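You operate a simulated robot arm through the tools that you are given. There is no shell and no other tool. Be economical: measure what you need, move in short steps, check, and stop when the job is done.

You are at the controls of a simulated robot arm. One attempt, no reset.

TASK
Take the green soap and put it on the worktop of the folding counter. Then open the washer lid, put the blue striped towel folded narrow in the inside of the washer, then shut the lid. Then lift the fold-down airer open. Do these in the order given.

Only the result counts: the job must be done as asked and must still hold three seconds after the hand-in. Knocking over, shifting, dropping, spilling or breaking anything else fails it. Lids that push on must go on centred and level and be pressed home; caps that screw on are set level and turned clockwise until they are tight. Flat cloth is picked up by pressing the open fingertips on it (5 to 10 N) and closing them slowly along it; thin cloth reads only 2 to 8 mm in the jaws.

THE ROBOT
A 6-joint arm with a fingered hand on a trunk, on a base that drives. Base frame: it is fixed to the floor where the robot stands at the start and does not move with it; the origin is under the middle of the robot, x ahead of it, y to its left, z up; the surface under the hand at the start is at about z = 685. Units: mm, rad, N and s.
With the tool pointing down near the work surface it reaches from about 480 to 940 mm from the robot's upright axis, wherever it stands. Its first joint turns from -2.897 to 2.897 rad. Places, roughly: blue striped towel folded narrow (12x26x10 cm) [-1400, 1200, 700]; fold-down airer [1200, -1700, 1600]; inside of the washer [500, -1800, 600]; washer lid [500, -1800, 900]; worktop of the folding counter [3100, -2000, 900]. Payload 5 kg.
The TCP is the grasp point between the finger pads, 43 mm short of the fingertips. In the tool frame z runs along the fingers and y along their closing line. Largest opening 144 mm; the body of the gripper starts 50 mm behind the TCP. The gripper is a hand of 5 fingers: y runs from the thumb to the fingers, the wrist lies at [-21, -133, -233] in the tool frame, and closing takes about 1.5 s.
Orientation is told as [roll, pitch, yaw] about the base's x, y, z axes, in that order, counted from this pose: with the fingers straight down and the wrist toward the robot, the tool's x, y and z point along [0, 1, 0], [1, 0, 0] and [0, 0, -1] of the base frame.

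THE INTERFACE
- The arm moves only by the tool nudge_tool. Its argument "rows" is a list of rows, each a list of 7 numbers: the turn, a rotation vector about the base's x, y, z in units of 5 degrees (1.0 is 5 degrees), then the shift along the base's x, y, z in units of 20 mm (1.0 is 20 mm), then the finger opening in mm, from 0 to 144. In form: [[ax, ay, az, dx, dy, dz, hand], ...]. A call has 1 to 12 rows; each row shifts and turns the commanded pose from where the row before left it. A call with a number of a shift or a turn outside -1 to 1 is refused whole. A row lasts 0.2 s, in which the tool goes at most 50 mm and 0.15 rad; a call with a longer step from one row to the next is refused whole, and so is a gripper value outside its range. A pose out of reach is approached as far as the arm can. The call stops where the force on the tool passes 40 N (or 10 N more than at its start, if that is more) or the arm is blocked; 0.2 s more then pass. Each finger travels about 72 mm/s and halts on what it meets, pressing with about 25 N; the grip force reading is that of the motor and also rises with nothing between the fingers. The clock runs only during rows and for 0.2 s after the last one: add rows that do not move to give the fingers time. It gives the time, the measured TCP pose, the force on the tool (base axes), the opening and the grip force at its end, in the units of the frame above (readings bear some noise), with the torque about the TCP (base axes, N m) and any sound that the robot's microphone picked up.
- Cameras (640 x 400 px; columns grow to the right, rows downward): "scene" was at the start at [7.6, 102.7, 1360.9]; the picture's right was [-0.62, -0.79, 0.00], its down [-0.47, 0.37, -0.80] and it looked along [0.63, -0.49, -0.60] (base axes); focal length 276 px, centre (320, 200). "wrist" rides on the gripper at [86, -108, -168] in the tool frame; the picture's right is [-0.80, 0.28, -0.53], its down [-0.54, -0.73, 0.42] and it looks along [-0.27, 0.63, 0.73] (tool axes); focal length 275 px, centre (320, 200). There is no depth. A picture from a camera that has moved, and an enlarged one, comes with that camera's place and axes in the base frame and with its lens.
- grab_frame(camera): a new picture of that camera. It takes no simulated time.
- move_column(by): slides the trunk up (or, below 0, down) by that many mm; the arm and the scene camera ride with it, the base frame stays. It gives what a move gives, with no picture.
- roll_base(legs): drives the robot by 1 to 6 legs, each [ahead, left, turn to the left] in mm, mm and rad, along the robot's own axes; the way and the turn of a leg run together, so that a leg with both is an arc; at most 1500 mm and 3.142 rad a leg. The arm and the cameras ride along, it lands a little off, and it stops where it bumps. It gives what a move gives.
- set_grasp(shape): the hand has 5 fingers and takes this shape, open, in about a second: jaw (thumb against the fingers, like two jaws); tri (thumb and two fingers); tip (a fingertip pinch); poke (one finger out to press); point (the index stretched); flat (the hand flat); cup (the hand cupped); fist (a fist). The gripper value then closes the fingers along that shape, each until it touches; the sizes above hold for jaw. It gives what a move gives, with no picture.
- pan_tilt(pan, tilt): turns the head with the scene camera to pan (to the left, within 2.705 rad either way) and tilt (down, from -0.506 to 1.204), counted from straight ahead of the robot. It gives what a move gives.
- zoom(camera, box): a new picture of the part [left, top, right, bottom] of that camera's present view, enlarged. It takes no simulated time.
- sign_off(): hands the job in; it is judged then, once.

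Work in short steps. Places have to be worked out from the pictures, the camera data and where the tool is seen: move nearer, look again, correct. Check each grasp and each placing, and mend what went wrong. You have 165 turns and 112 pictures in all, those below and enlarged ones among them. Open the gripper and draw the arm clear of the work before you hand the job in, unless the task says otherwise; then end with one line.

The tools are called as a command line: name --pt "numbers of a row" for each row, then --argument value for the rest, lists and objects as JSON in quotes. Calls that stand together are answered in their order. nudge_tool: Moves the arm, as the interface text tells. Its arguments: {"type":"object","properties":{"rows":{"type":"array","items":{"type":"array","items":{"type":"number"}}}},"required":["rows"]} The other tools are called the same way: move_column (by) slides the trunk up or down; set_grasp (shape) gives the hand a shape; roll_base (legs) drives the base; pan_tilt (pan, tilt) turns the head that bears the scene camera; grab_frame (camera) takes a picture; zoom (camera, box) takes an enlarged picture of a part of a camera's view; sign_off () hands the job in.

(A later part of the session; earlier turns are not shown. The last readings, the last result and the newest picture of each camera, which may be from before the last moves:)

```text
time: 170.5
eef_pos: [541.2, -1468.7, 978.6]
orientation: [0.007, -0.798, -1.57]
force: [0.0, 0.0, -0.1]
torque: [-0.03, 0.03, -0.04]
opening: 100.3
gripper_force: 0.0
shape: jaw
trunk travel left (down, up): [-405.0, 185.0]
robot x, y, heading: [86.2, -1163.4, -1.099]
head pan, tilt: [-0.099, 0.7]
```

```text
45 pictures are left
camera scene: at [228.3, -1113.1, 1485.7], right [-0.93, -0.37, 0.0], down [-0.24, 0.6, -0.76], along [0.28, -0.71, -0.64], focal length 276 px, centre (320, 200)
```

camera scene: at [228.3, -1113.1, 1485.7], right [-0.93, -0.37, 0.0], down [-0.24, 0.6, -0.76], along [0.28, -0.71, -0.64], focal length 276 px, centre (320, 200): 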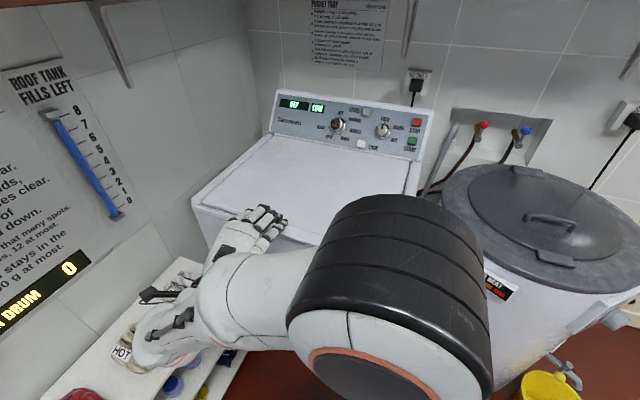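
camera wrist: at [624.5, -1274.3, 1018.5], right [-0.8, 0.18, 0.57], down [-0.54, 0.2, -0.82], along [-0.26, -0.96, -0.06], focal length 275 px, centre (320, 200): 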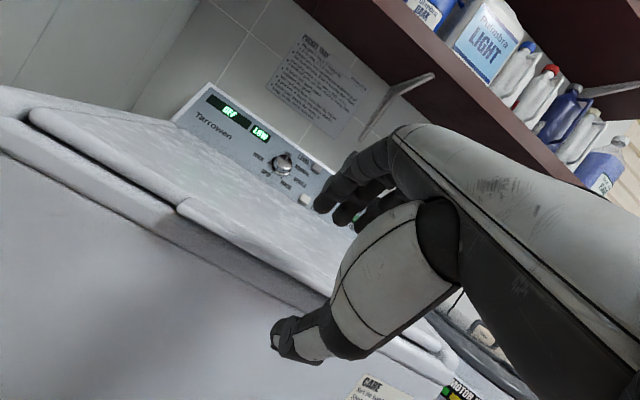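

zoom --camera "wrist" --box '[130, 150, 450, 370]'

```text
1.82 times, centred on (290, 260) of wrist
camera zoom: at [624.5, -1274.3, 1018.5], right [-0.8, 0.18, 0.57], down [-0.54, 0.2, -0.82], along [-0.26, -0.96, -0.06], focal length 500 px, centre (374, 91)
```

zoom: 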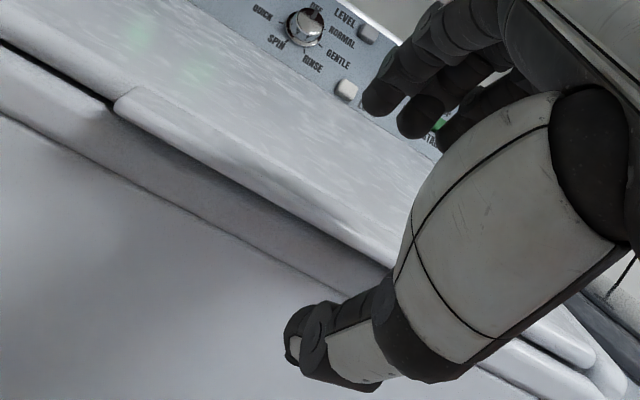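

The strip overhangs the front face by about 20 mm (underside z≈888, front edge y≈-1580). I'll bring the open hand around its edge with the thumb below and the fingers above.

nudge_tool --pt "0 0 0 0 -1 -0.1 110" --pt "0 0 0 0 -1 -0.1 110" --pt "0 0 0 0 -1 -0.1 110" --pt "0 0 0 0 -0.6 -0.1 110" --pt "0 0 0 0 -0.5 -0.5 110" --pt "0 0 0 0 -0.5 -0.5 110" --pt "0 0 0 0 -0.5 -0.5 110" --pt "0 0 0 0 -0.5 -0.5 110" --pt "0 0 0 0 0 0 110"

zoom --camera "wrist" --box '[130, 130, 450, 370]'

```text
time: 172.5
eef_pos: [541.3, -1582.7, 933.4]
orientation: [0.005, -0.798, -1.569]
force: [-0.7, -0.3, -0.1]
torque: [-0.01, 0.01, 0.0]
opening: 109.6
gripper_force: 0.0
shape: jaw
trunk travel left (down, up): [-405.0, 185.0]
robot x, y, heading: [84.1, -1163.2, -1.099]
head pan, tilt: [-0.099, 0.7]
```

```text
1.67 times, centred on (290, 250) of wrist
camera zoom: at [624.7, -1387.2, 971.9], right [-0.8, 0.18, 0.57], down [-0.54, 0.2, -0.82], along [-0.26, -0.96, -0.06], focal length 459 px, centre (370, 117)
```

zoom: 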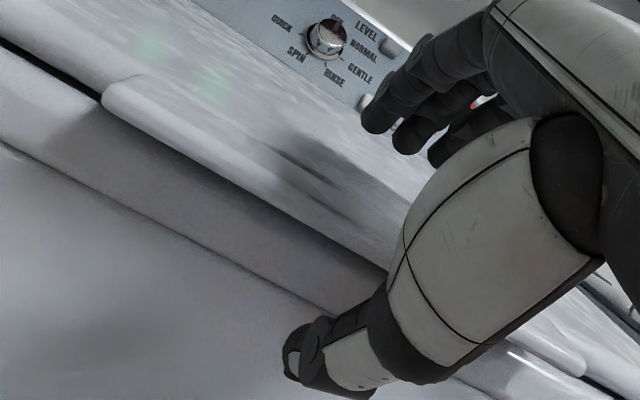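

Thumb tip is at about (-1561, 857), below and in front of the strip. I'll close slowly.

nudge_tool --pt "0 0 0 0 0 0 98" --pt "0 0 0 0 0 0 86" --pt "0 0 0 0 0 0 74" --pt "0 0 0 0 0 0 62" --pt "0 0 0 0 0 0 50" --pt "0 0 0 0 0 0 40" --pt "0 0 0 0 0 0 30" --pt "0 0 0 0 0 0 20" --pt "0 0 0 0 0 0 15" --pt "0 0 0 0 0 0 15"

zoom --camera "wrist" --box '[130, 130, 450, 370]'

```text
time: 174.7
eef_pos: [541.3, -1581.0, 932.9]
orientation: [0.006, -0.8, -1.569]
force: [0.4, 8.7, 3.2]
torque: [-0.06, 0.14, 0.04]
opening: 34.0
gripper_force: 24.8
shape: jaw
trunk travel left (down, up): [-405.0, 185.0]
robot x, y, heading: [86.9, -1157.1, -1.097]
head pan, tilt: [-0.099, 0.7]
```

```text
1.67 times, centred on (290, 250) of wrist
camera zoom: at [624.7, -1386.1, 972.3], right [-0.8, 0.18, 0.57], down [-0.54, 0.2, -0.82], along [-0.26, -0.96, -0.06], focal length 459 px, centre (370, 117)
```

zoom: 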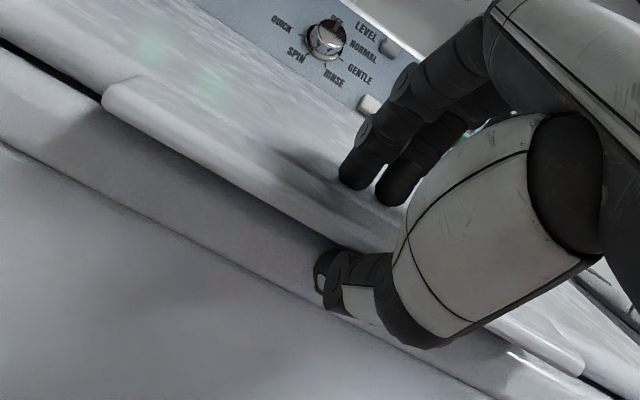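

Pinched at 34 mm. I'll try lifting along the hinge arc for three steps to see whether the lid moves or is locked.

nudge_tool --pt "0.46 0 0 0 -0.087 0.99 5" --pt "0.46 0 0 0 -0.126 0.99 5" --pt "0.46 0 0 0 -0.165 0.986 5" --pt "0 0 0 0 0 0 5"

grab_frame --camera "wrist"

```text
time: 175.7
eef_pos: [540.9, -1587.6, 992.2]
orientation: [0.005, -0.679, -1.569]
force: [-0.2, 13.0, 3.7]
torque: [-1.71, 0.19, 0.04]
opening: 37.5
gripper_force: 25.0
shape: jaw
trunk travel left (down, up): [-405.0, 185.0]
robot x, y, heading: [87.3, -1156.7, -1.091]
head pan, tilt: [-0.099, 0.7]
```

```text
41 pictures are left
camera wrist: at [624.5, -1398.5, 1055.4], right [-0.8, 0.11, 0.59], down [-0.54, 0.3, -0.79], along [-0.26, -0.95, -0.18], focal length 275 px, centre (320, 200)
```

wrist: 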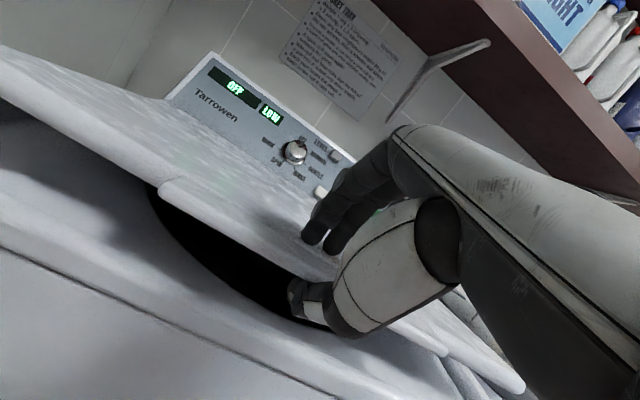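

The lid is opening. I'll continue along the arc.

nudge_tool --pt "0.46 0 0 0 -0.204 0.979 5" --pt "0.46 0 0 0 -0.244 0.97 5" --pt "0.46 0 0 0 -0.282 0.959 5" --pt "0.46 0 0 0 -0.321 0.947 5" --pt "0.46 0 0 0 -0.358 0.934 5" --pt "0.46 0 0 0 -0.396 0.918 5" --pt "0.46 0 0 0 -0.432 0.902 5" --pt "0.46 0 0 0 -0.468 0.884 5" --pt "0.46 0 0 0 -0.503 0.864 5" --pt "0 0 0 0 0 0 5"

grab_frame --camera "wrist"

```text
time: 177.9
eef_pos: [538.6, -1648.4, 1160.8]
orientation: [0.009, -0.321, -1.569]
force: [8.6, 32.3, 20.3]
torque: [-0.86, -0.36, 0.14]
opening: 40.4
gripper_force: 25.1
shape: jaw
trunk travel left (down, up): [-405.0, 185.0]
robot x, y, heading: [87.1, -1154.7, -1.099]
head pan, tilt: [-0.099, 0.7]
```

```text
40 pictures are left
camera wrist: at [623.5, -1494.4, 1286.1], right [-0.8, -0.1, 0.59], down [-0.54, 0.55, -0.63], along [-0.26, -0.83, -0.5], focal length 275 px, centre (320, 200)
```

wrist: 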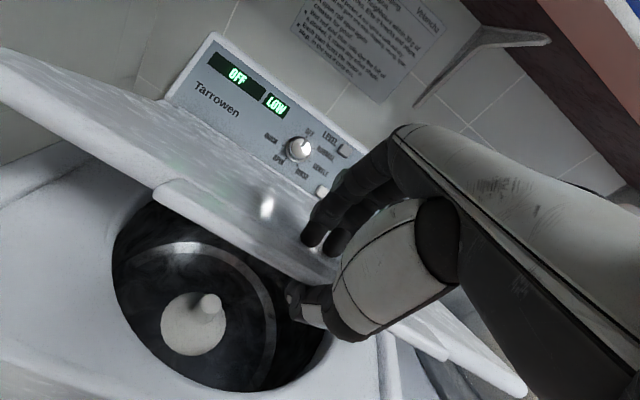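

The lid is well up; force +y 32 N suggests my arc is slightly tight. I'll relax outward by 8 mm and continue a little.

nudge_tool --pt "0 0 0 0 0.4 0.2 5" --pt "0.46 0 0 0 -0.48 0.86 5" --pt "0.46 0 0 0 -0.52 0.84 5" --pt "0.46 0 0 0 -0.55 0.82 5" --pt "0.46 0 0 0 -0.58 0.79 5" --pt "0.46 0 0 0 -0.61 0.77 5" --pt "0 0 0 0 0 0 5"

grab_frame --camera "scene"

```text
time: 179.5
eef_pos: [539.4, -1702.1, 1244.4]
orientation: [0.005, -0.115, -1.571]
force: [0.8, -8.3, -1.8]
torque: [-2.48, 0.17, 0.25]
opening: 36.3
gripper_force: 25.3
shape: jaw
trunk travel left (down, up): [-405.0, 185.0]
robot x, y, heading: [87.0, -1161.3, -1.095]
head pan, tilt: [-0.099, 0.7]
```

```text
39 pictures are left
camera scene: at [228.1, -1114.1, 1485.7], right [-0.93, -0.37, 0.0], down [-0.24, 0.6, -0.76], along [0.28, -0.71, -0.64], focal length 276 px, centre (320, 200)
```

scene: 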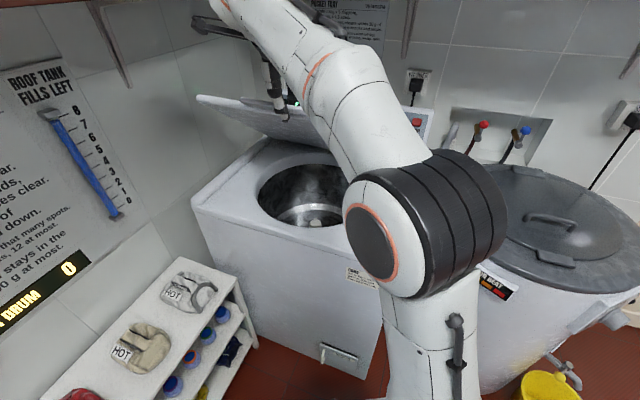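

Lid is at about 40°. Continuing the arc toward 60°.

nudge_tool --pt "0.42 0 0 0 -0.68 0.725 5" --pt "0.42 0 0 0 -0.71 0.697 5" --pt "0.42 0 0 0 -0.735 0.669 5" --pt "0.42 0 0 0 -0.76 0.639 5" --pt "0.42 0 0 0 -0.785 0.607 5" --pt "0.42 0 0 0 -0.81 0.575 5" --pt "0.42 0 0 0 -0.835 0.542 5" --pt "0.42 0 0 0 -0.855 0.508 5" --pt "0 0 0 0 0 0 5"

grab_frame --camera "scene"

```text
time: 181.6
eef_pos: [535.7, -1722.5, 1252.9]
orientation: [0.012, 0.153, -1.562]
force: [11.9, 4.7, 15.5]
torque: [-3.67, -0.34, 0.14]
opening: 40.0
gripper_force: 24.7
shape: jaw
out of reach, approached as far as the arm can: row 4, 5, 6, 7, 8
trunk travel left (down, up): [-405.0, 185.0]
robot x, y, heading: [86.1, -1161.1, -1.097]
head pan, tilt: [-0.099, 0.7]
stopped in row 9: the force on the tool passed its limit at 40 N (the readings are from after the stop); the commanded pose is now the measured one
```

```text
38 pictures are left
camera scene: at [229.2, -1110.4, 1485.4], right [-0.93, -0.37, 0.0], down [-0.24, 0.6, -0.77], along [0.28, -0.71, -0.64], focal length 276 px, centre (320, 200)
```

scene: 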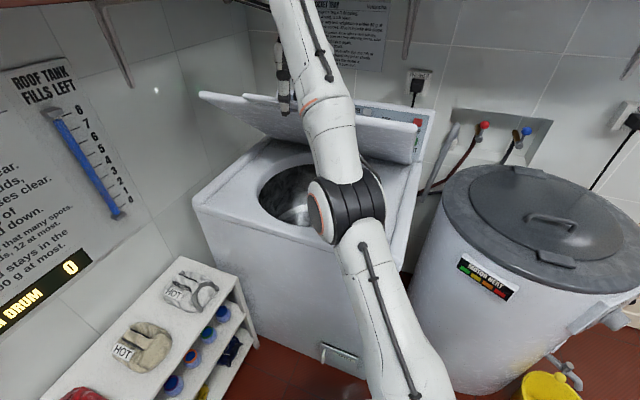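

Out of reach in this posture. The forces show almost no closing load, so the lid seems to hold itself. I'll open the fingers partway, with the thumb still beneath as a stop, to test it.

nudge_tool --pt "0 0 0 0 0 0 55" --pt "0 0 0 0 0 0 70" --pt "0 0 0 0 0 0 85" --pt "0 0 0 0 0 0 100" --pt "0 0 0 0 0 0 100" --pt "0 0 0 0 0 0 100"

grab_frame --camera "wrist"

```text
time: 183.0
eef_pos: [533.5, -1727.7, 1250.1]
orientation: [0.011, 0.16, -1.566]
force: [-0.3, -0.8, -0.3]
torque: [0.0, -0.03, -0.02]
opening: 99.3
gripper_force: 0.1
shape: jaw
trunk travel left (down, up): [-405.0, 185.0]
robot x, y, heading: [88.3, -1160.7, -1.102]
head pan, tilt: [-0.099, 0.7]
```

```text
37 pictures are left
camera wrist: at [616.2, -1647.0, 1433.4], right [-0.8, -0.37, 0.47], down [-0.54, 0.78, -0.31], along [-0.26, -0.5, -0.83], focal length 275 px, centre (320, 200)
```

wrist: 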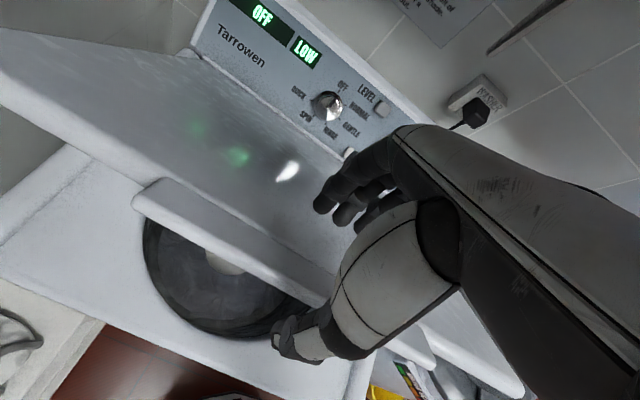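

The lid holds itself at about 43°. I'll withdraw upward and forward, re-orient the hand to point at the washer horizontally, and then push the lid from underneath.

move_column --by 110

nudge_tool --pt "0 0 0 0 1 0 100" --pt "0 0 0 0 1 0 80" --pt "0 0 0 0 1 0 60" --pt "0 0 0 0 1 0 40" --pt "-1 0 0 0 1 0 20" --pt "-1 0 0 0 1 0 10" --pt "-1 0 0 0 1 0 5" --pt "-1 0 0 0 1 0 5" --pt "-1 0 0 0 1 0 5" --pt "-1 0 0 0 1 0 5" --pt "-1 0 0 0 0 0 5" --pt "-1 0 0 0 0 0 5"

nudge_tool --pt "-1 0 0 0 0 -1 5" --pt "-1 0 0 0 0 -1 5" --pt "-1 0 0 0 0 -1 5" --pt "-1 0 0 0 0 -1 5" --pt "-1 0 0 0 0 -1 5" --pt "-1 0 0 0 0 -1 5" --pt "-1 0 0 0 0 -1 5" --pt "-1 0 0 0 0 -1 5" --pt "0 0 0 0 0 0 5"

grab_frame --camera "scene"

```text
time: 184.4
eef_pos: [533.1, -1726.9, 1359.1]
orientation: [0.011, 0.162, -1.567]
force: [-0.7, -0.6, 0.1]
torque: [0.01, 0.02, 0.0]
opening: 99.4
gripper_force: 0.0
shape: jaw
trunk travel left (down, up): [-515.0, 75.0]
robot x, y, heading: [85.2, -1157.2, -1.096]
head pan, tilt: [-0.099, 0.7]
```

```text
time: 187.0
eef_pos: [584.9, -1677.5, 1423.8]
orientation: [0.0, -0.093, -1.567]
force: [-0.2, 0.6, 0.8]
torque: [-0.04, -0.01, 0.02]
opening: 5.2
gripper_force: 0.0
shape: jaw
out of reach, approached as far as the arm can: row 1, 2, 3, 4, 5, 6, 7, 8, 9, 10, 11, 12
trunk travel left (down, up): [-515.0, 75.0]
robot x, y, heading: [88.6, -1162.2, -1.094]
head pan, tilt: [-0.099, 0.7]
```

```text
time: 188.4
eef_pos: [695.2, -1745.9, 1430.1]
orientation: [0.042, -0.615, -1.601]
force: [9.7, -5.2, 21.2]
torque: [4.8, -1.38, -2.37]
opening: 5.2
gripper_force: 0.1
shape: jaw
out of reach, approached as far as the arm can: row 1, 2, 3, 4, 5, 6, 7
trunk travel left (down, up): [-515.0, 75.0]
robot x, y, heading: [84.3, -1159.9, -1.098]
head pan, tilt: [-0.099, 0.7]
stopped in row 7: the force on the tool passed its limit at 57 N (the readings are from after the stop); the commanded pose is now the measured one
```

```text
36 pictures are left
camera scene: at [227.6, -1112.6, 1596.1], right [-0.93, -0.37, 0.0], down [-0.24, 0.6, -0.77], along [0.28, -0.71, -0.64], focal length 276 px, centre (320, 200)
```

scene: 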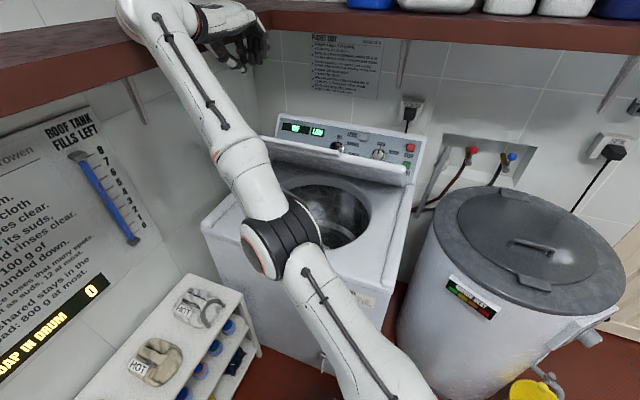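

The arm stretched to its limit and the hand met something near the shelf. I'll look closely before moving.

zoom --camera "scene" --box '[100, 0, 440, 210]'

grab_frame --camera "wrist"

```text
1.88 times, centred on (270, 105) of scene
camera zoom: at [227.6, -1112.6, 1596.1], right [-0.93, -0.37, 0.0], down [-0.24, 0.6, -0.77], along [0.28, -0.71, -0.64], focal length 520 px, centre (414, 379)
```

zoom: 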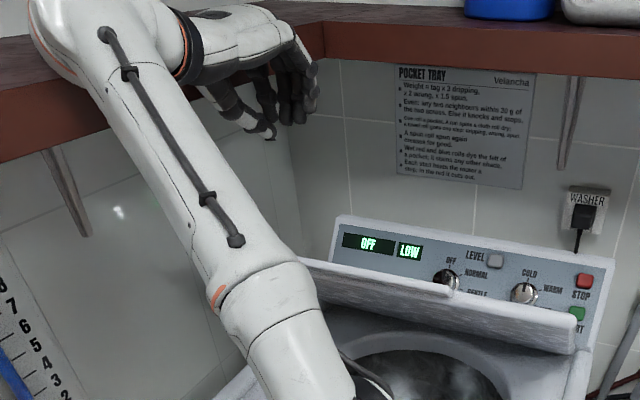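

```text
34 pictures are left
camera wrist: at [777.7, -1561.9, 1507.9], right [-0.82, 0.08, 0.57], down [-0.51, 0.35, -0.78], along [-0.26, -0.93, -0.25], focal length 275 px, centre (320, 200)
```

wrist: 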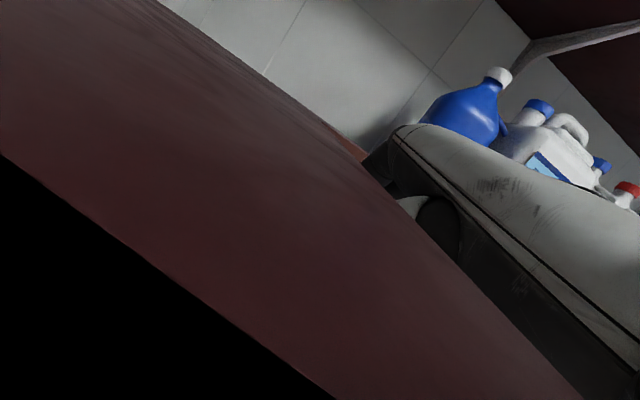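

The hand is up against the left shelf. I'll retreat straight along -x first, then forward (+y) and down.

nudge_tool --pt "0 0 0 -1 0 0 5" --pt "0 0 0 -1 0 0 5" --pt "0 0 0 -1 0 0 5" --pt "0 0 0 -1 0 0 5" --pt "0 0 0 -1 0 0 5" --pt "0 0 0 -1 0 0 5" --pt "0 0 0 -1 0 0 5" --pt "0 0 0 -1 0 0 5" --pt "0 0 0 0 1 0 5" --pt "0 0 0 0 1 -0.5 5" --pt "0 0 0 0 1 -0.5 5" --pt "0 0 0 0 1 -0.5 5"

grab_frame --camera "scene"

```text
time: 191.0
eef_pos: [641.1, -1730.7, 1496.1]
orientation: [0.027, -0.61, -1.592]
force: [0.4, -1.0, -0.1]
torque: [0.0, 0.0, 0.0]
opening: 5.1
gripper_force: 0.1
shape: jaw
out of reach, approached as far as the arm can: row 1, 2, 3, 4, 5, 6, 7, 8, 9, 10, 11, 12
trunk travel left (down, up): [-515.0, 75.0]
robot x, y, heading: [88.0, -1160.8, -1.098]
head pan, tilt: [-0.099, 0.7]
```

```text
33 pictures are left
camera scene: at [228.3, -1112.7, 1595.7], right [-0.93, -0.37, 0.0], down [-0.24, 0.6, -0.76], along [0.28, -0.71, -0.64], focal length 276 px, centre (320, 200)
```

scene: 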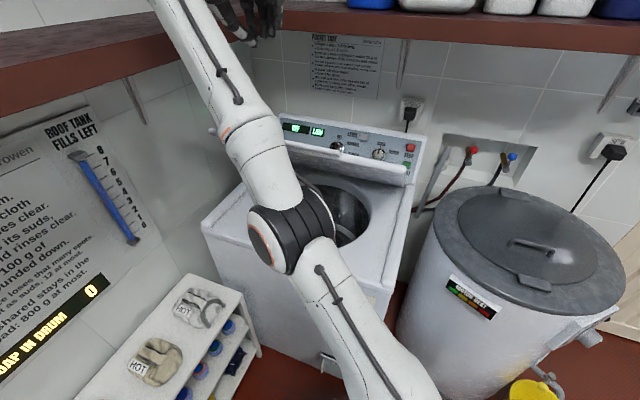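

I'll continue commanding toward the known-reachable region in front of the washer (lower and nearer).

nudge_tool --pt "0 0 0 0 0.7 -1 5" --pt "0 0 0 0 0.7 -1 5" --pt "0 0 0 0 0.7 -1 5" --pt "0 0 0 0 0.7 -1 5" --pt "0 0 0 0 0.7 -1 5" --pt "0 0 0 0 0.7 -1 5" --pt "0 0 0 0 0.7 -1 5" --pt "0 0 0 0 0.7 -1 5" --pt "0 0 0 0 0 0 5"

```text
time: 192.6
eef_pos: [706.7, -1682.6, 1445.0]
orientation: [0.043, -0.623, -1.621]
force: [-18.8, -2.0, 0.8]
torque: [0.11, -0.98, 1.45]
opening: 5.4
gripper_force: 0.1
shape: jaw
out of reach, approached as far as the arm can: row 1, 2, 3, 4, 5, 6, 7
trunk travel left (down, up): [-515.0, 75.0]
robot x, y, heading: [87.1, -1158.6, -1.1]
head pan, tilt: [-0.099, 0.7]
stopped in row 7: the force on the tool passed its limit at 46 N (the readings are from after the stop); the commanded pose is now the measured one
```

The arm is straightened out at its limit. I'll back the whole base away to free the hand, then lower the trunk.

roll_base --legs '[[-200, 0, 0]]'

nudge_tool --pt "1 0 0 0 0 -1 5" --pt "1 0 0 0 0 -1 5" --pt "1 0 0 0 0 -1 5" --pt "1 0 0 0 0 -1 5" --pt "1 0 0 0 0 -1 5" --pt "0 0 0 0 0 -1 5" --pt "0 0 0 0 0 -1 5" --pt "0 0 0 0 0 -1 5" --pt "0 0 0 0 0 -1 5" --pt "0 0 0 0 0 -1 5" --pt "0 0 0 0 0 0 5"

grab_frame --camera "scene"

```text
time: 194.2
eef_pos: [621.5, -1501.6, 1442.3]
orientation: [0.038, -0.621, -1.612]
force: [0.2, -0.5, 1.0]
torque: [-0.03, -0.06, -0.03]
opening: 5.2
gripper_force: 0.0
shape: jaw
trunk travel left (down, up): [-515.0, 75.0]
robot x, y, heading: [-5.0, -981.1, -1.099]
head pan, tilt: [-0.099, 0.7]
```

```text
time: 196.6
eef_pos: [648.3, -1515.1, 1254.0]
orientation: [0.021, -0.182, -1.603]
force: [-0.2, 1.0, 1.5]
torque: [0.02, 0.04, 0.0]
opening: 5.4
gripper_force: 0.1
shape: jaw
out of reach, approached as far as the arm can: row 2, 3, 4, 6, 7, 8, 9, 10
trunk travel left (down, up): [-515.0, 75.0]
robot x, y, heading: [-4.9, -981.5, -1.1]
head pan, tilt: [-0.099, 0.7]
```

```text
32 pictures are left
camera scene: at [136.5, -935.3, 1595.8], right [-0.93, -0.36, 0.0], down [-0.23, 0.6, -0.76], along [0.28, -0.71, -0.64], focal length 276 px, centre (320, 200)
```

scene: 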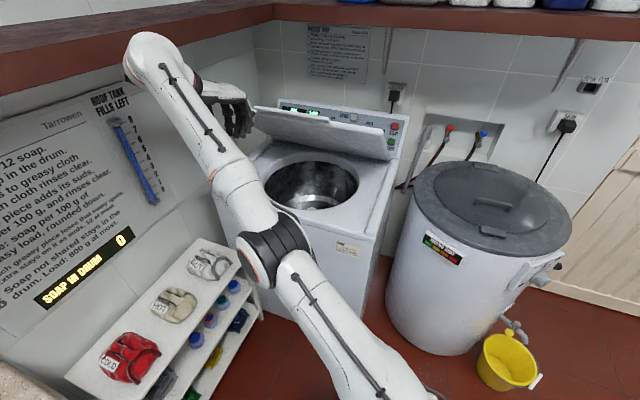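

Free now; the lid is at about 45–50°. I'll bring the arm nearer into a normal fingers-down pose.

nudge_tool --pt "1 0 0 -1 0 -1 5" --pt "1 0 0 -1 0 -1 5" --pt "0 0 0 -1 0 -1 5" --pt "0 0 0 -1 0 -1 5" --pt "0 0 0 -1 0 -1 5" --pt "0 0 0 -1 0 -1 5" --pt "0 0 0 -1 0 0 5" --pt "0 0 0 -1 0 0 5" --pt "0 0 0 0 0 0 5"

```text
time: 198.6
eef_pos: [600.1, -1582.7, 1201.0]
orientation: [0.014, -0.008, -1.604]
force: [-0.5, -1.3, -0.1]
torque: [-0.01, 0.0, -0.02]
opening: 5.3
gripper_force: 0.0
shape: jaw
out of reach, approached as far as the arm can: row 1, 2, 3, 4, 5, 6, 7, 8
trunk travel left (down, up): [-515.0, 75.0]
robot x, y, heading: [-4.7, -977.9, -1.102]
head pan, tilt: [-0.099, 0.7]
```

Still at a limit. I'll turn the hand's yaw back in line with the arm, which should free the joints.

nudge_tool --pt "0 0 1 0 0 0 5" --pt "0 0 1 0 0 0 5" --pt "0 0 1 0 0 0 5" --pt "0 0 1 0 0 0 5" --pt "0 0 1 0 0 0 5" --pt "0 0 1 0 0 0 5" --pt "0 0 1 0 0 0 5" --pt "0 0 0 0 0 0 5"

grab_frame --camera "scene"

```text
time: 200.4
eef_pos: [619.3, -1599.7, 1214.7]
orientation: [0.015, -0.006, -0.99]
force: [0.2, -0.2, -0.3]
torque: [-0.01, 0.02, 0.05]
opening: 5.1
gripper_force: 0.1
shape: jaw
out of reach, approached as far as the arm can: row 1, 2, 3, 4, 5, 6
trunk travel left (down, up): [-515.0, 75.0]
robot x, y, heading: [-5.1, -981.6, -1.097]
head pan, tilt: [-0.099, 0.7]
```

```text
31 pictures are left
camera scene: at [136.6, -935.4, 1595.8], right [-0.93, -0.36, 0.0], down [-0.24, 0.6, -0.76], along [0.28, -0.71, -0.64], focal length 276 px, centre (320, 200)
```

scene: 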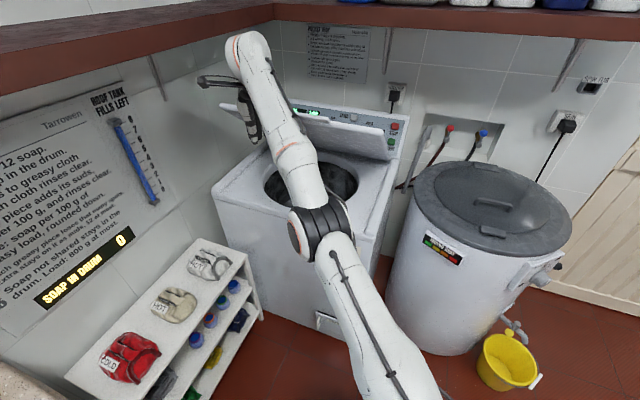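

That freed it. Now I'll bring the hand toward the robot and down.

nudge_tool --pt "0 0 0 -1 0.5 -0.5 5" --pt "0 0 0 -1 0.5 -0.5 5" --pt "0 0 0 -1 0.5 -0.5 5" --pt "0 0 0 -1 0.5 -0.5 5" --pt "0 0 0 -1 0.5 -0.5 5" --pt "0 0 0 -1 0 -0.5 5" --pt "0 0 0 0 0 0 5"

```text
time: 202.0
eef_pos: [586.8, -1633.8, 1212.8]
orientation: [0.014, -0.006, -0.992]
force: [0.2, 0.8, 0.8]
torque: [-0.05, 0.0, 0.02]
opening: 5.1
gripper_force: 0.1
shape: jaw
out of reach, approached as far as the arm can: row 1, 2, 3, 4, 5, 6
trunk travel left (down, up): [-515.0, 75.0]
robot x, y, heading: [-2.2, -982.4, -1.095]
head pan, tilt: [-0.099, 0.7]
```

The elbow appears to have flipped under. I'll back away, turn to open floor, and straighten the arm outward and down to flip it back.

roll_base --legs '[[-330, 0, 0], [0, 0, -1.9]]'

nudge_tool --pt "0 0 0 -0.9 -0.35 -0.6 5" --pt "0 0 0 -0.9 -0.35 -0.6 5" --pt "0 0 0 -0.9 -0.35 -0.6 5" --pt "0 0 0 -0.9 -0.35 -0.6 5" --pt "0 0 0 -0.9 -0.35 -0.8 5" --pt "0 0 0 -0.9 -0.35 -0.8 5" --pt "0 0 0 -0.9 -0.35 -1 5" --pt "0 0 0 -0.9 -0.35 -1 5" --pt "0 0 0 0 0 -1 5" --pt "0 0 0 0 0 -1 5" --pt "0 0 0 0 0 -1 5" --pt "0 0 0 0 0 -1 5"

pan_tilt --pan 0.2 --tilt 0.7

grab_frame --camera "scene"

```text
time: 208.7
eef_pos: [-965.4, -1030.5, 1214.0]
orientation: [0.017, -0.008, -2.901]
force: [-0.4, 0.1, -0.8]
torque: [0.01, 0.0, -0.02]
opening: 5.1
gripper_force: 0.1
shape: jaw
trunk travel left (down, up): [-515.0, 75.0]
robot x, y, heading: [-155.9, -686.5, -3.005]
head pan, tilt: [-0.099, 0.7]
```

```text
time: 211.3
eef_pos: [-1028.1, -1061.8, 996.6]
orientation: [0.014, -0.005, -2.902]
force: [-1.0, 0.5, 0.2]
torque: [-0.01, -0.02, -0.01]
opening: 5.1
gripper_force: 0.1
shape: jaw
out of reach, approached as far as the arm can: row 1, 2, 3, 4, 5, 6, 7, 8, 10, 11, 12
trunk travel left (down, up): [-515.0, 75.0]
robot x, y, heading: [-155.9, -690.5, -3.005]
head pan, tilt: [-0.099, 0.7]
```

```text
time: 212.1
eef_pos: [-1027.2, -1062.1, 996.7]
orientation: [0.016, -0.003, -2.901]
force: [0.0, 0.3, -0.9]
torque: [-0.02, 0.02, 0.02]
opening: 4.9
gripper_force: 0.0
shape: jaw
trunk travel left (down, up): [-515.0, 75.0]
robot x, y, heading: [-151.2, -689.8, -3.008]
head pan, tilt: [0.201, 0.7]
```

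```text
30 pictures are left
camera scene: at [-156.2, -862.2, 1595.7], right [-0.33, 0.94, 0.0], down [0.61, 0.21, -0.76], along [-0.72, -0.25, -0.64], focal length 276 px, centre (320, 200)
```

scene: 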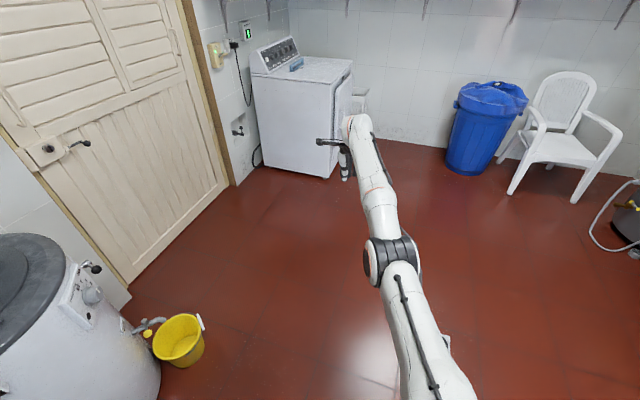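

Now almost fully stretched at z≈997. I'll pull inward and down to bend the elbow the normal way.

nudge_tool --pt "0 0 0 0.9 0.35 -1 5" --pt "0 0 0 0.9 0.35 -1 5" --pt "0 0 0 0.9 0.35 -1 5" --pt "0 0 0 0.9 0.35 -1 5" --pt "0 0 0 0.9 0.35 -1 5" --pt "0 0 0 0.9 0.35 -1 5" --pt "0 0 0 0.9 0.35 -0.5 5" --pt "0 0 0 0.9 0.35 0 5" --pt "0 0 0 0.9 0.35 0 5" --pt "0 0 0 0.9 0.35 0 5" --pt "0 0 0 0.9 0.35 0 5" --pt "0 0 0 0.9 0.35 0 5"

grab_frame --camera "scene"

```text
time: 214.7
eef_pos: [-943.9, -1039.2, 880.2]
orientation: [0.015, -0.008, -2.901]
force: [0.0, 0.2, 0.7]
torque: [0.02, 0.03, -0.03]
opening: 5.4
gripper_force: 0.1
shape: jaw
out of reach, approached as far as the arm can: row 1, 2, 3, 4, 5, 6, 7, 8
trunk travel left (down, up): [-515.0, 75.0]
robot x, y, heading: [-151.3, -686.4, -3.007]
head pan, tilt: [0.201, 0.7]
```

```text
29 pictures are left
camera scene: at [-155.7, -862.1, 1595.8], right [-0.33, 0.94, 0.0], down [0.61, 0.21, -0.77], along [-0.72, -0.25, -0.64], focal length 276 px, centre (320, 200)
```

scene: 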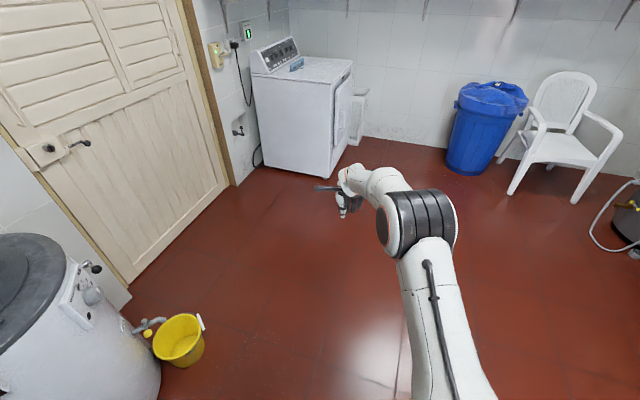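

Elbow is back in the normal posture. I'll retract and raise the hand, then drive back to the washer.

nudge_tool --pt "0 0 0 0.9 0.75 1 5" --pt "0 0 0 0.9 0.75 1 5" --pt "0 0 0 0.9 0.75 1 5" --pt "0 0 0 0.9 0.75 1 5" --pt "0 0 0 0.9 0.75 1 5" --pt "0 0 0 0.9 0.75 1 5" --pt "0 0 0 0.9 0.75 1 5" --pt "0 0 0 0.9 0.75 1 5" --pt "0 0 0 0.9 0.75 1 5" --pt "0 0 0 0.9 0.75 1 5" --pt "0 0 0 0.9 0.75 0 5" --pt "0 0 0 0.9 0.75 0 5"

roll_base --legs '[[0, 0, 1.7], [460, 0, 0]]'

pan_tilt --pan -0.1 --tilt 0.6

grab_frame --camera "scene"

```text
time: 217.3
eef_pos: [-727.5, -859.3, 1077.9]
orientation: [0.015, -0.008, -2.902]
force: [-0.4, -0.1, 0.4]
torque: [0.01, 0.0, -0.02]
opening: 5.3
gripper_force: 0.1
shape: jaw
trunk travel left (down, up): [-515.0, 75.0]
robot x, y, heading: [-153.4, -690.3, -3.01]
head pan, tilt: [0.201, 0.7]
```

```text
time: 224.3
eef_pos: [224.1, -1685.9, 1078.1]
orientation: [0.016, -0.005, -1.192]
force: [-0.1, -0.1, 0.9]
torque: [0.05, -0.01, 0.02]
opening: 4.9
gripper_force: 0.2
shape: jaw
trunk travel left (down, up): [-515.0, 75.0]
robot x, y, heading: [-22.0, -1141.8, -1.301]
head pan, tilt: [0.201, 0.7]
```

```text
time: 225.1
eef_pos: [224.1, -1686.1, 1079.2]
orientation: [0.016, -0.006, -1.192]
force: [-0.2, 0.6, 0.2]
torque: [0.01, -0.01, 0.01]
opening: 5.1
gripper_force: 0.0
shape: jaw
trunk travel left (down, up): [-515.0, 75.0]
robot x, y, heading: [-26.1, -1147.4, -1.296]
head pan, tilt: [-0.099, 0.6]
```

```text
28 pictures are left
camera scene: at [122.9, -1129.5, 1604.4], right [-0.98, -0.17, 0.0], down [-0.1, 0.56, -0.82], along [0.14, -0.81, -0.57], focal length 276 px, centre (320, 200)
```

scene: 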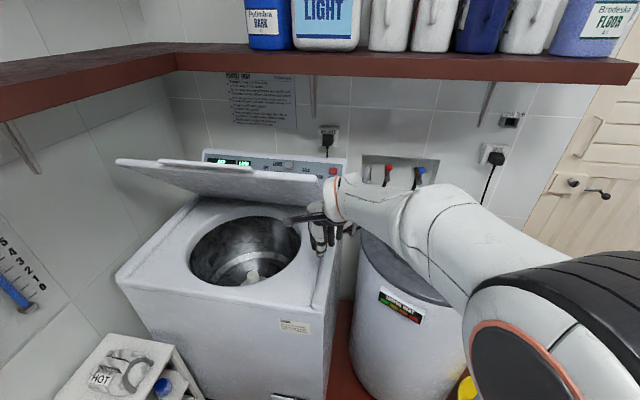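

The hand is at the lid's right edge, below it. I'll step forward, shift +x to 380 and square the yaw, then push toward the back.

nudge_tool --pt "0 0 -1 0 1 0 5" --pt "0 0 -1 0 1 0 5" --pt "0 0 -1 0 1 0 5" --pt "0 0 -1 0 1 0 5" --pt "0 0 -0.4 1 0 0 5" --pt "0 0 0 1 0 0 5" --pt "0 0 0 1 0 0 5" --pt "0 0 0 1 0 0 5" --pt "0 0 0 1 0 0 5" --pt "0 0 0 1 0 0 5" --pt "0 0 0 1 0 0 5" --pt "0 0 0 1 0 0 5"

nudge_tool --pt "0 0 0 0 -1 0 5" --pt "0 0 0 0 -1 0 5" --pt "0 0 0 0 -1 0 5" --pt "0 0 0 0 -1 0 5" --pt "0 0 0 0 -1 0 5" --pt "0 0 0 0 -1 0 5" --pt "0 0 0 0 -1 0 5" --pt "0 0 0 0 -1 0 5" --pt "0 0 0 0 -1 0 5" --pt "0 0 0 0 -1 0 5" --pt "0 0 0 0 0 0 5"

grab_frame --camera "scene"

```text
time: 227.7
eef_pos: [384.1, -1606.6, 1077.9]
orientation: [0.014, -0.007, -1.574]
force: [-0.8, -0.4, 0.8]
torque: [0.02, -0.02, 0.0]
opening: 5.2
gripper_force: 0.0
shape: jaw
trunk travel left (down, up): [-515.0, 75.0]
robot x, y, heading: [-22.6, -1145.7, -1.296]
head pan, tilt: [-0.099, 0.6]
```

```text
time: 230.1
eef_pos: [384.3, -1804.9, 1080.1]
orientation: [0.014, -0.007, -1.577]
force: [-1.6, 1.1, -0.1]
torque: [-0.08, 0.03, -0.02]
opening: 5.1
gripper_force: 0.1
shape: jaw
trunk travel left (down, up): [-515.0, 75.0]
robot x, y, heading: [-25.4, -1139.7, -1.296]
head pan, tilt: [-0.099, 0.6]
```

```text
27 pictures are left
camera scene: at [122.9, -1129.6, 1604.4], right [-0.98, -0.17, 0.0], down [-0.1, 0.56, -0.83], along [0.14, -0.81, -0.56], focal length 276 px, centre (320, 200)
```

scene: 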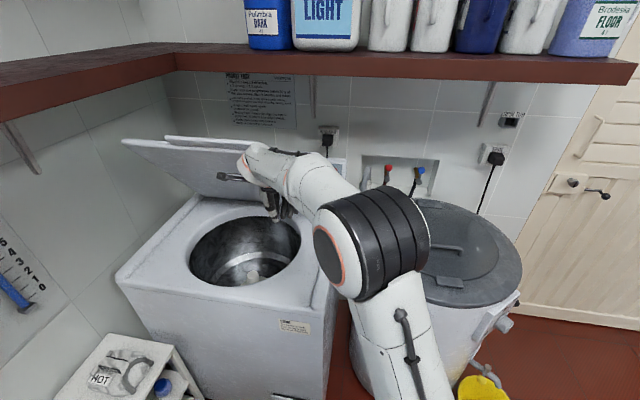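

It's working; the lid is rising. I'll continue to push back.

nudge_tool --pt "0 0 0 0 -1 0 5" --pt "0 0 0 0 -1 0 5" --pt "0 0 0 0 -1 0 5" --pt "0 0 0 0 -1 0 5" --pt "0 0 0 0 -1 0 5" --pt "0 0 0 0 -1 0 5" --pt "0 0 0 0 0 0 5"

grab_frame --camera "scene"

```text
time: 231.7
eef_pos: [384.8, -1927.9, 1078.2]
orientation: [0.014, -0.008, -1.575]
force: [0.8, 0.4, -0.5]
torque: [-0.09, 0.02, -0.01]
opening: 5.2
gripper_force: 0.1
shape: jaw
trunk travel left (down, up): [-515.0, 75.0]
robot x, y, heading: [-25.2, -1141.4, -1.301]
head pan, tilt: [-0.099, 0.6]
```

```text
26 pictures are left
camera scene: at [122.8, -1129.7, 1604.4], right [-0.98, -0.17, 0.0], down [-0.1, 0.56, -0.82], along [0.14, -0.81, -0.57], focal length 276 px, centre (320, 200)
```

scene: 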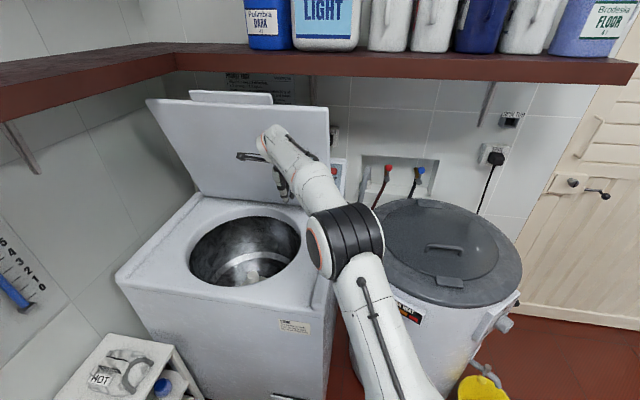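

Lid is open at about 78° and holding. I'll withdraw the hand and drive back to the towel.

nudge_tool --pt "0 0 0 0 1 0 5" --pt "0 0 0 0 1 0 5" --pt "0 0 0 0 1 0 5" --pt "0 0 0 0 1 0 5" --pt "0 0 0 0 1 0 5" --pt "0 0 0 0 1 0 5" --pt "0 0 0 0 1 0 5" --pt "0 0 0 0 1 0 5" --pt "0 0 0 0 1 0 5" --pt "0 0 0 0 1 0 5" --pt "0 0 0 0 1 0 5" --pt "0 0 0 0 1 0 5"

roll_base --legs '[[-450, 0, 0], [0, 0, -1.7], [0, 0, -1.71], [1000, 0, 0], [0, 1250, 0], [125, 0, 0]]'

nudge_tool --pt "0 0 1 0 0 0 30" --pt "0 0 1 0 0 0 60" --pt "0 0 1 0 0 0 90" --pt "0 0 1 0 0 0 120" --pt "0 0 1 0 0 0 144" --pt "0 0 0.3 0 0 0 144" --pt "0 0 0 0 0 0 144"

grab_frame --camera "wrist"

```text
time: 234.3
eef_pos: [384.0, -1685.3, 1078.2]
orientation: [0.015, -0.007, -1.576]
force: [-0.3, 0.8, 0.1]
torque: [-0.04, 0.0, 0.01]
opening: 5.0
gripper_force: 0.1
shape: jaw
trunk travel left (down, up): [-515.0, 75.0]
robot x, y, heading: [-26.2, -1143.9, -1.298]
head pan, tilt: [-0.099, 0.6]
```

```text
time: 256.8
eef_pos: [-1740.3, 964.4, 1077.4]
orientation: [0.013, -0.006, 1.331]
force: [0.1, 0.1, -0.4]
torque: [-0.02, -0.05, 0.03]
opening: 5.3
gripper_force: 0.1
shape: jaw
trunk travel left (down, up): [-515.0, 75.0]
robot x, y, heading: [-1469.4, 338.1, 1.608]
head pan, tilt: [-0.099, 0.6]
```

```text
time: 258.4
eef_pos: [-1739.8, 964.2, 1078.1]
orientation: [0.016, -0.007, 1.793]
force: [0.2, 0.3, 0.7]
torque: [-0.01, 0.02, -0.01]
opening: 143.6
gripper_force: 0.2
shape: jaw
trunk travel left (down, up): [-515.0, 75.0]
robot x, y, heading: [-1466.6, 339.8, 1.61]
head pan, tilt: [-0.099, 0.6]
```

```text
25 pictures are left
camera wrist: at [-1798.7, 837.0, 1246.3], right [0.72, 0.45, 0.52], down [0.68, -0.59, -0.44], along [0.11, 0.67, -0.73], focal length 275 px, centre (320, 200)
```

wrist: 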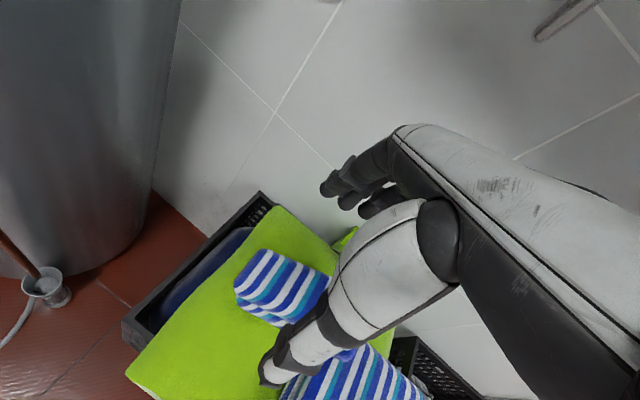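

The parked towel's centre is at about (-1632,1060). I'll move over it, part way down, and check.

nudge_tool --pt "0 0 0 1 1 -0.5 130" --pt "0 0 0 1 1 -1 130" --pt "0 0 0 1 1 -1 130" --pt "0 0 0 1 1 -1 130" --pt "0 0 0 1 0.8 -1 130" --pt "0 0 0 0.3 0 -1 130" --pt "0 0 0 0 0 -1 130" --pt "0 0 0 0 0 -1 130" --pt "0 0 0 0 0 0 130"

grab_frame --camera "wrist"

```text
time: 260.4
eef_pos: [-1633.7, 1059.7, 926.5]
orientation: [0.016, -0.007, 1.795]
force: [0.3, 0.9, 0.6]
torque: [0.04, 0.04, -0.05]
opening: 130.2
gripper_force: 0.0
shape: jaw
trunk travel left (down, up): [-515.0, 75.0]
robot x, y, heading: [-1470.0, 337.6, 1.608]
head pan, tilt: [-0.099, 0.6]
```

```text
24 pictures are left
camera wrist: at [-1692.6, 932.7, 1094.3], right [0.72, 0.45, 0.52], down [0.68, -0.59, -0.44], along [0.11, 0.67, -0.73], focal length 275 px, centre (320, 200)
```

wrist: 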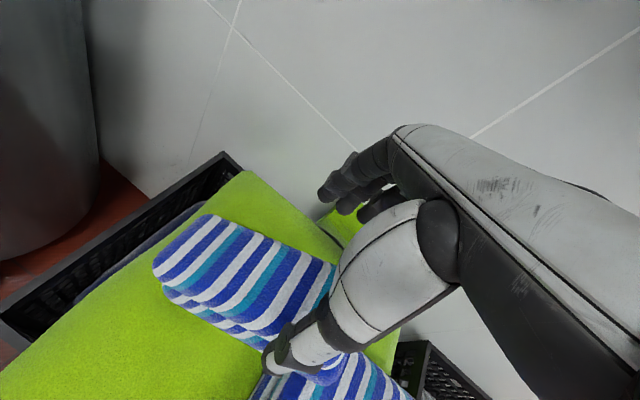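

Aligned. I'll shift slightly and descend to straddle the towel.

nudge_tool --pt "0 0 0 0.4 0.4 -1 136" --pt "0 0 0 0 0 -1 136" --pt "0 0 0 0 0 -1 136" --pt "0 0 0 0 0 -1 136" --pt "0 0 0 0 0 -1 136" --pt "0 0 0 0 0 -1 136" --pt "0 0 0 0 0 -0.8 136" --pt "0 0 0 0 0 0 136"

grab_frame --camera "wrist"

```text
time: 262.2
eef_pos: [-1628.7, 1068.3, 792.7]
orientation: [0.015, -0.007, 1.798]
force: [-7.0, 6.2, 14.7]
torque: [0.82, -1.08, 0.67]
opening: 130.2
gripper_force: 4.7
shape: jaw
trunk travel left (down, up): [-515.0, 75.0]
robot x, y, heading: [-1469.2, 337.0, 1.612]
head pan, tilt: [-0.099, 0.6]
```

```text
23 pictures are left
camera wrist: at [-1686.5, 941.2, 960.7], right [0.72, 0.45, 0.53], down [0.69, -0.58, -0.44], along [0.11, 0.68, -0.73], focal length 275 px, centre (320, 200)
```

wrist: 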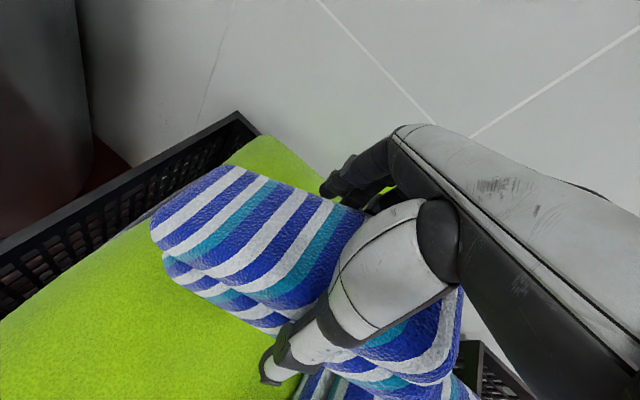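

Straddled with mild contact. Closing.

nudge_tool --pt "0 0 0 0 0 0.3 125" --pt "0 0 0 0 0 0 115" --pt "0 0 0 0 0 0 105" --pt "0 0 0 0 0 0 95" --pt "0 0 0 0 0 0 85" --pt "0 0 0 0 0 0 70" --pt "0 0 0 0 0 0 60" --pt "0 0 0 0 0 0 60"

nudge_tool --pt "0 0 0 0 0 0.5 60" --pt "0 0 0 0 0 1 60" --pt "0 0 0 0 0 1 60" --pt "0 0 0 0 0 1 60" --pt "0 0 0 0 0 1 60" --pt "0 0 0 0 0 1 60" --pt "0 0 0 0 0 1 60" --pt "0 0 0 0 0 1 60" --pt "0 0 0 0 0 1 60" --pt "0 0 0 0 0 1 60" --pt "0 0 0 0 0 1 60" --pt "0 0 0 0 0 1 60"

grab_frame --camera "wrist"

```text
time: 264.0
eef_pos: [-1626.1, 1067.7, 796.6]
orientation: [0.014, -0.007, 1.793]
force: [-2.3, 2.4, 1.2]
torque: [0.22, -0.15, 0.24]
opening: 112.1
gripper_force: 25.4
shape: jaw
trunk travel left (down, up): [-515.0, 75.0]
robot x, y, heading: [-1468.4, 340.1, 1.611]
head pan, tilt: [-0.099, 0.6]
```

```text
time: 266.6
eef_pos: [-1625.7, 1066.8, 1017.3]
orientation: [0.014, -0.005, 1.793]
force: [0.0, -0.2, -2.2]
torque: [-0.01, 0.01, 0.01]
opening: 112.1
gripper_force: 25.1
shape: jaw
out of reach, approached as far as the arm can: row 1, 2
trunk travel left (down, up): [-515.0, 75.0]
robot x, y, heading: [-1468.9, 342.1, 1.609]
head pan, tilt: [-0.099, 0.6]
```

```text
22 pictures are left
camera wrist: at [-1685.1, 940.1, 1184.7], right [0.72, 0.45, 0.52], down [0.68, -0.59, -0.44], along [0.11, 0.67, -0.73], focal length 275 px, centre (320, 200)
```

wrist: 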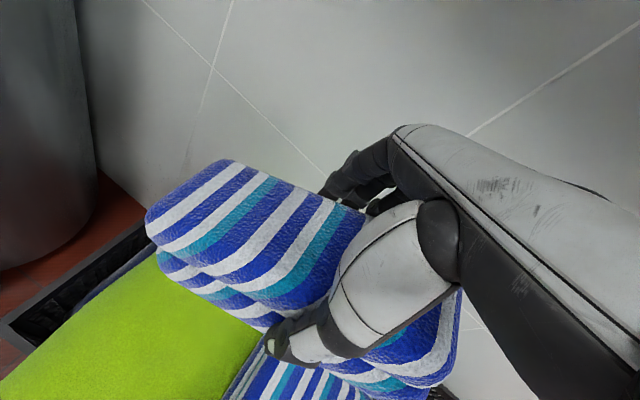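

Good centred grip. I'll raise a little and drive back to the washer.

nudge_tool --pt "0 0 0 0 -1 1 60" --pt "0 0 0 0 -1 1 60" --pt "0 0 0 0 -1 1 60" --pt "0 0 0 0 -1 0.5 60" --pt "0 0 0 0 0 0 60"

roll_base --legs '[[-130, 0, 0], [0, -1270, 0], [-1000, 0, 0], [0, 0, 1.68], [0, 0, 1.68]]'

```text
time: 267.8
eef_pos: [-1625.1, 985.6, 1086.0]
orientation: [0.015, -0.006, 1.794]
force: [-0.4, 0.3, -1.9]
torque: [0.01, -0.01, -0.01]
opening: 111.8
gripper_force: 24.8
shape: jaw
trunk travel left (down, up): [-515.0, 75.0]
robot x, y, heading: [-1470.5, 336.1, 1.612]
head pan, tilt: [-0.099, 0.6]
```

```text
time: 287.9
eef_pos: [158.4, -1305.4, 1085.5]
orientation: [0.016, -0.004, -1.129]
force: [0.1, -0.9, -2.2]
torque: [0.0, 0.0, 0.02]
opening: 111.2
gripper_force: 25.1
shape: jaw
trunk travel left (down, up): [-515.0, 75.0]
robot x, y, heading: [-134.3, -709.8, -1.314]
head pan, tilt: [-0.099, 0.6]
```

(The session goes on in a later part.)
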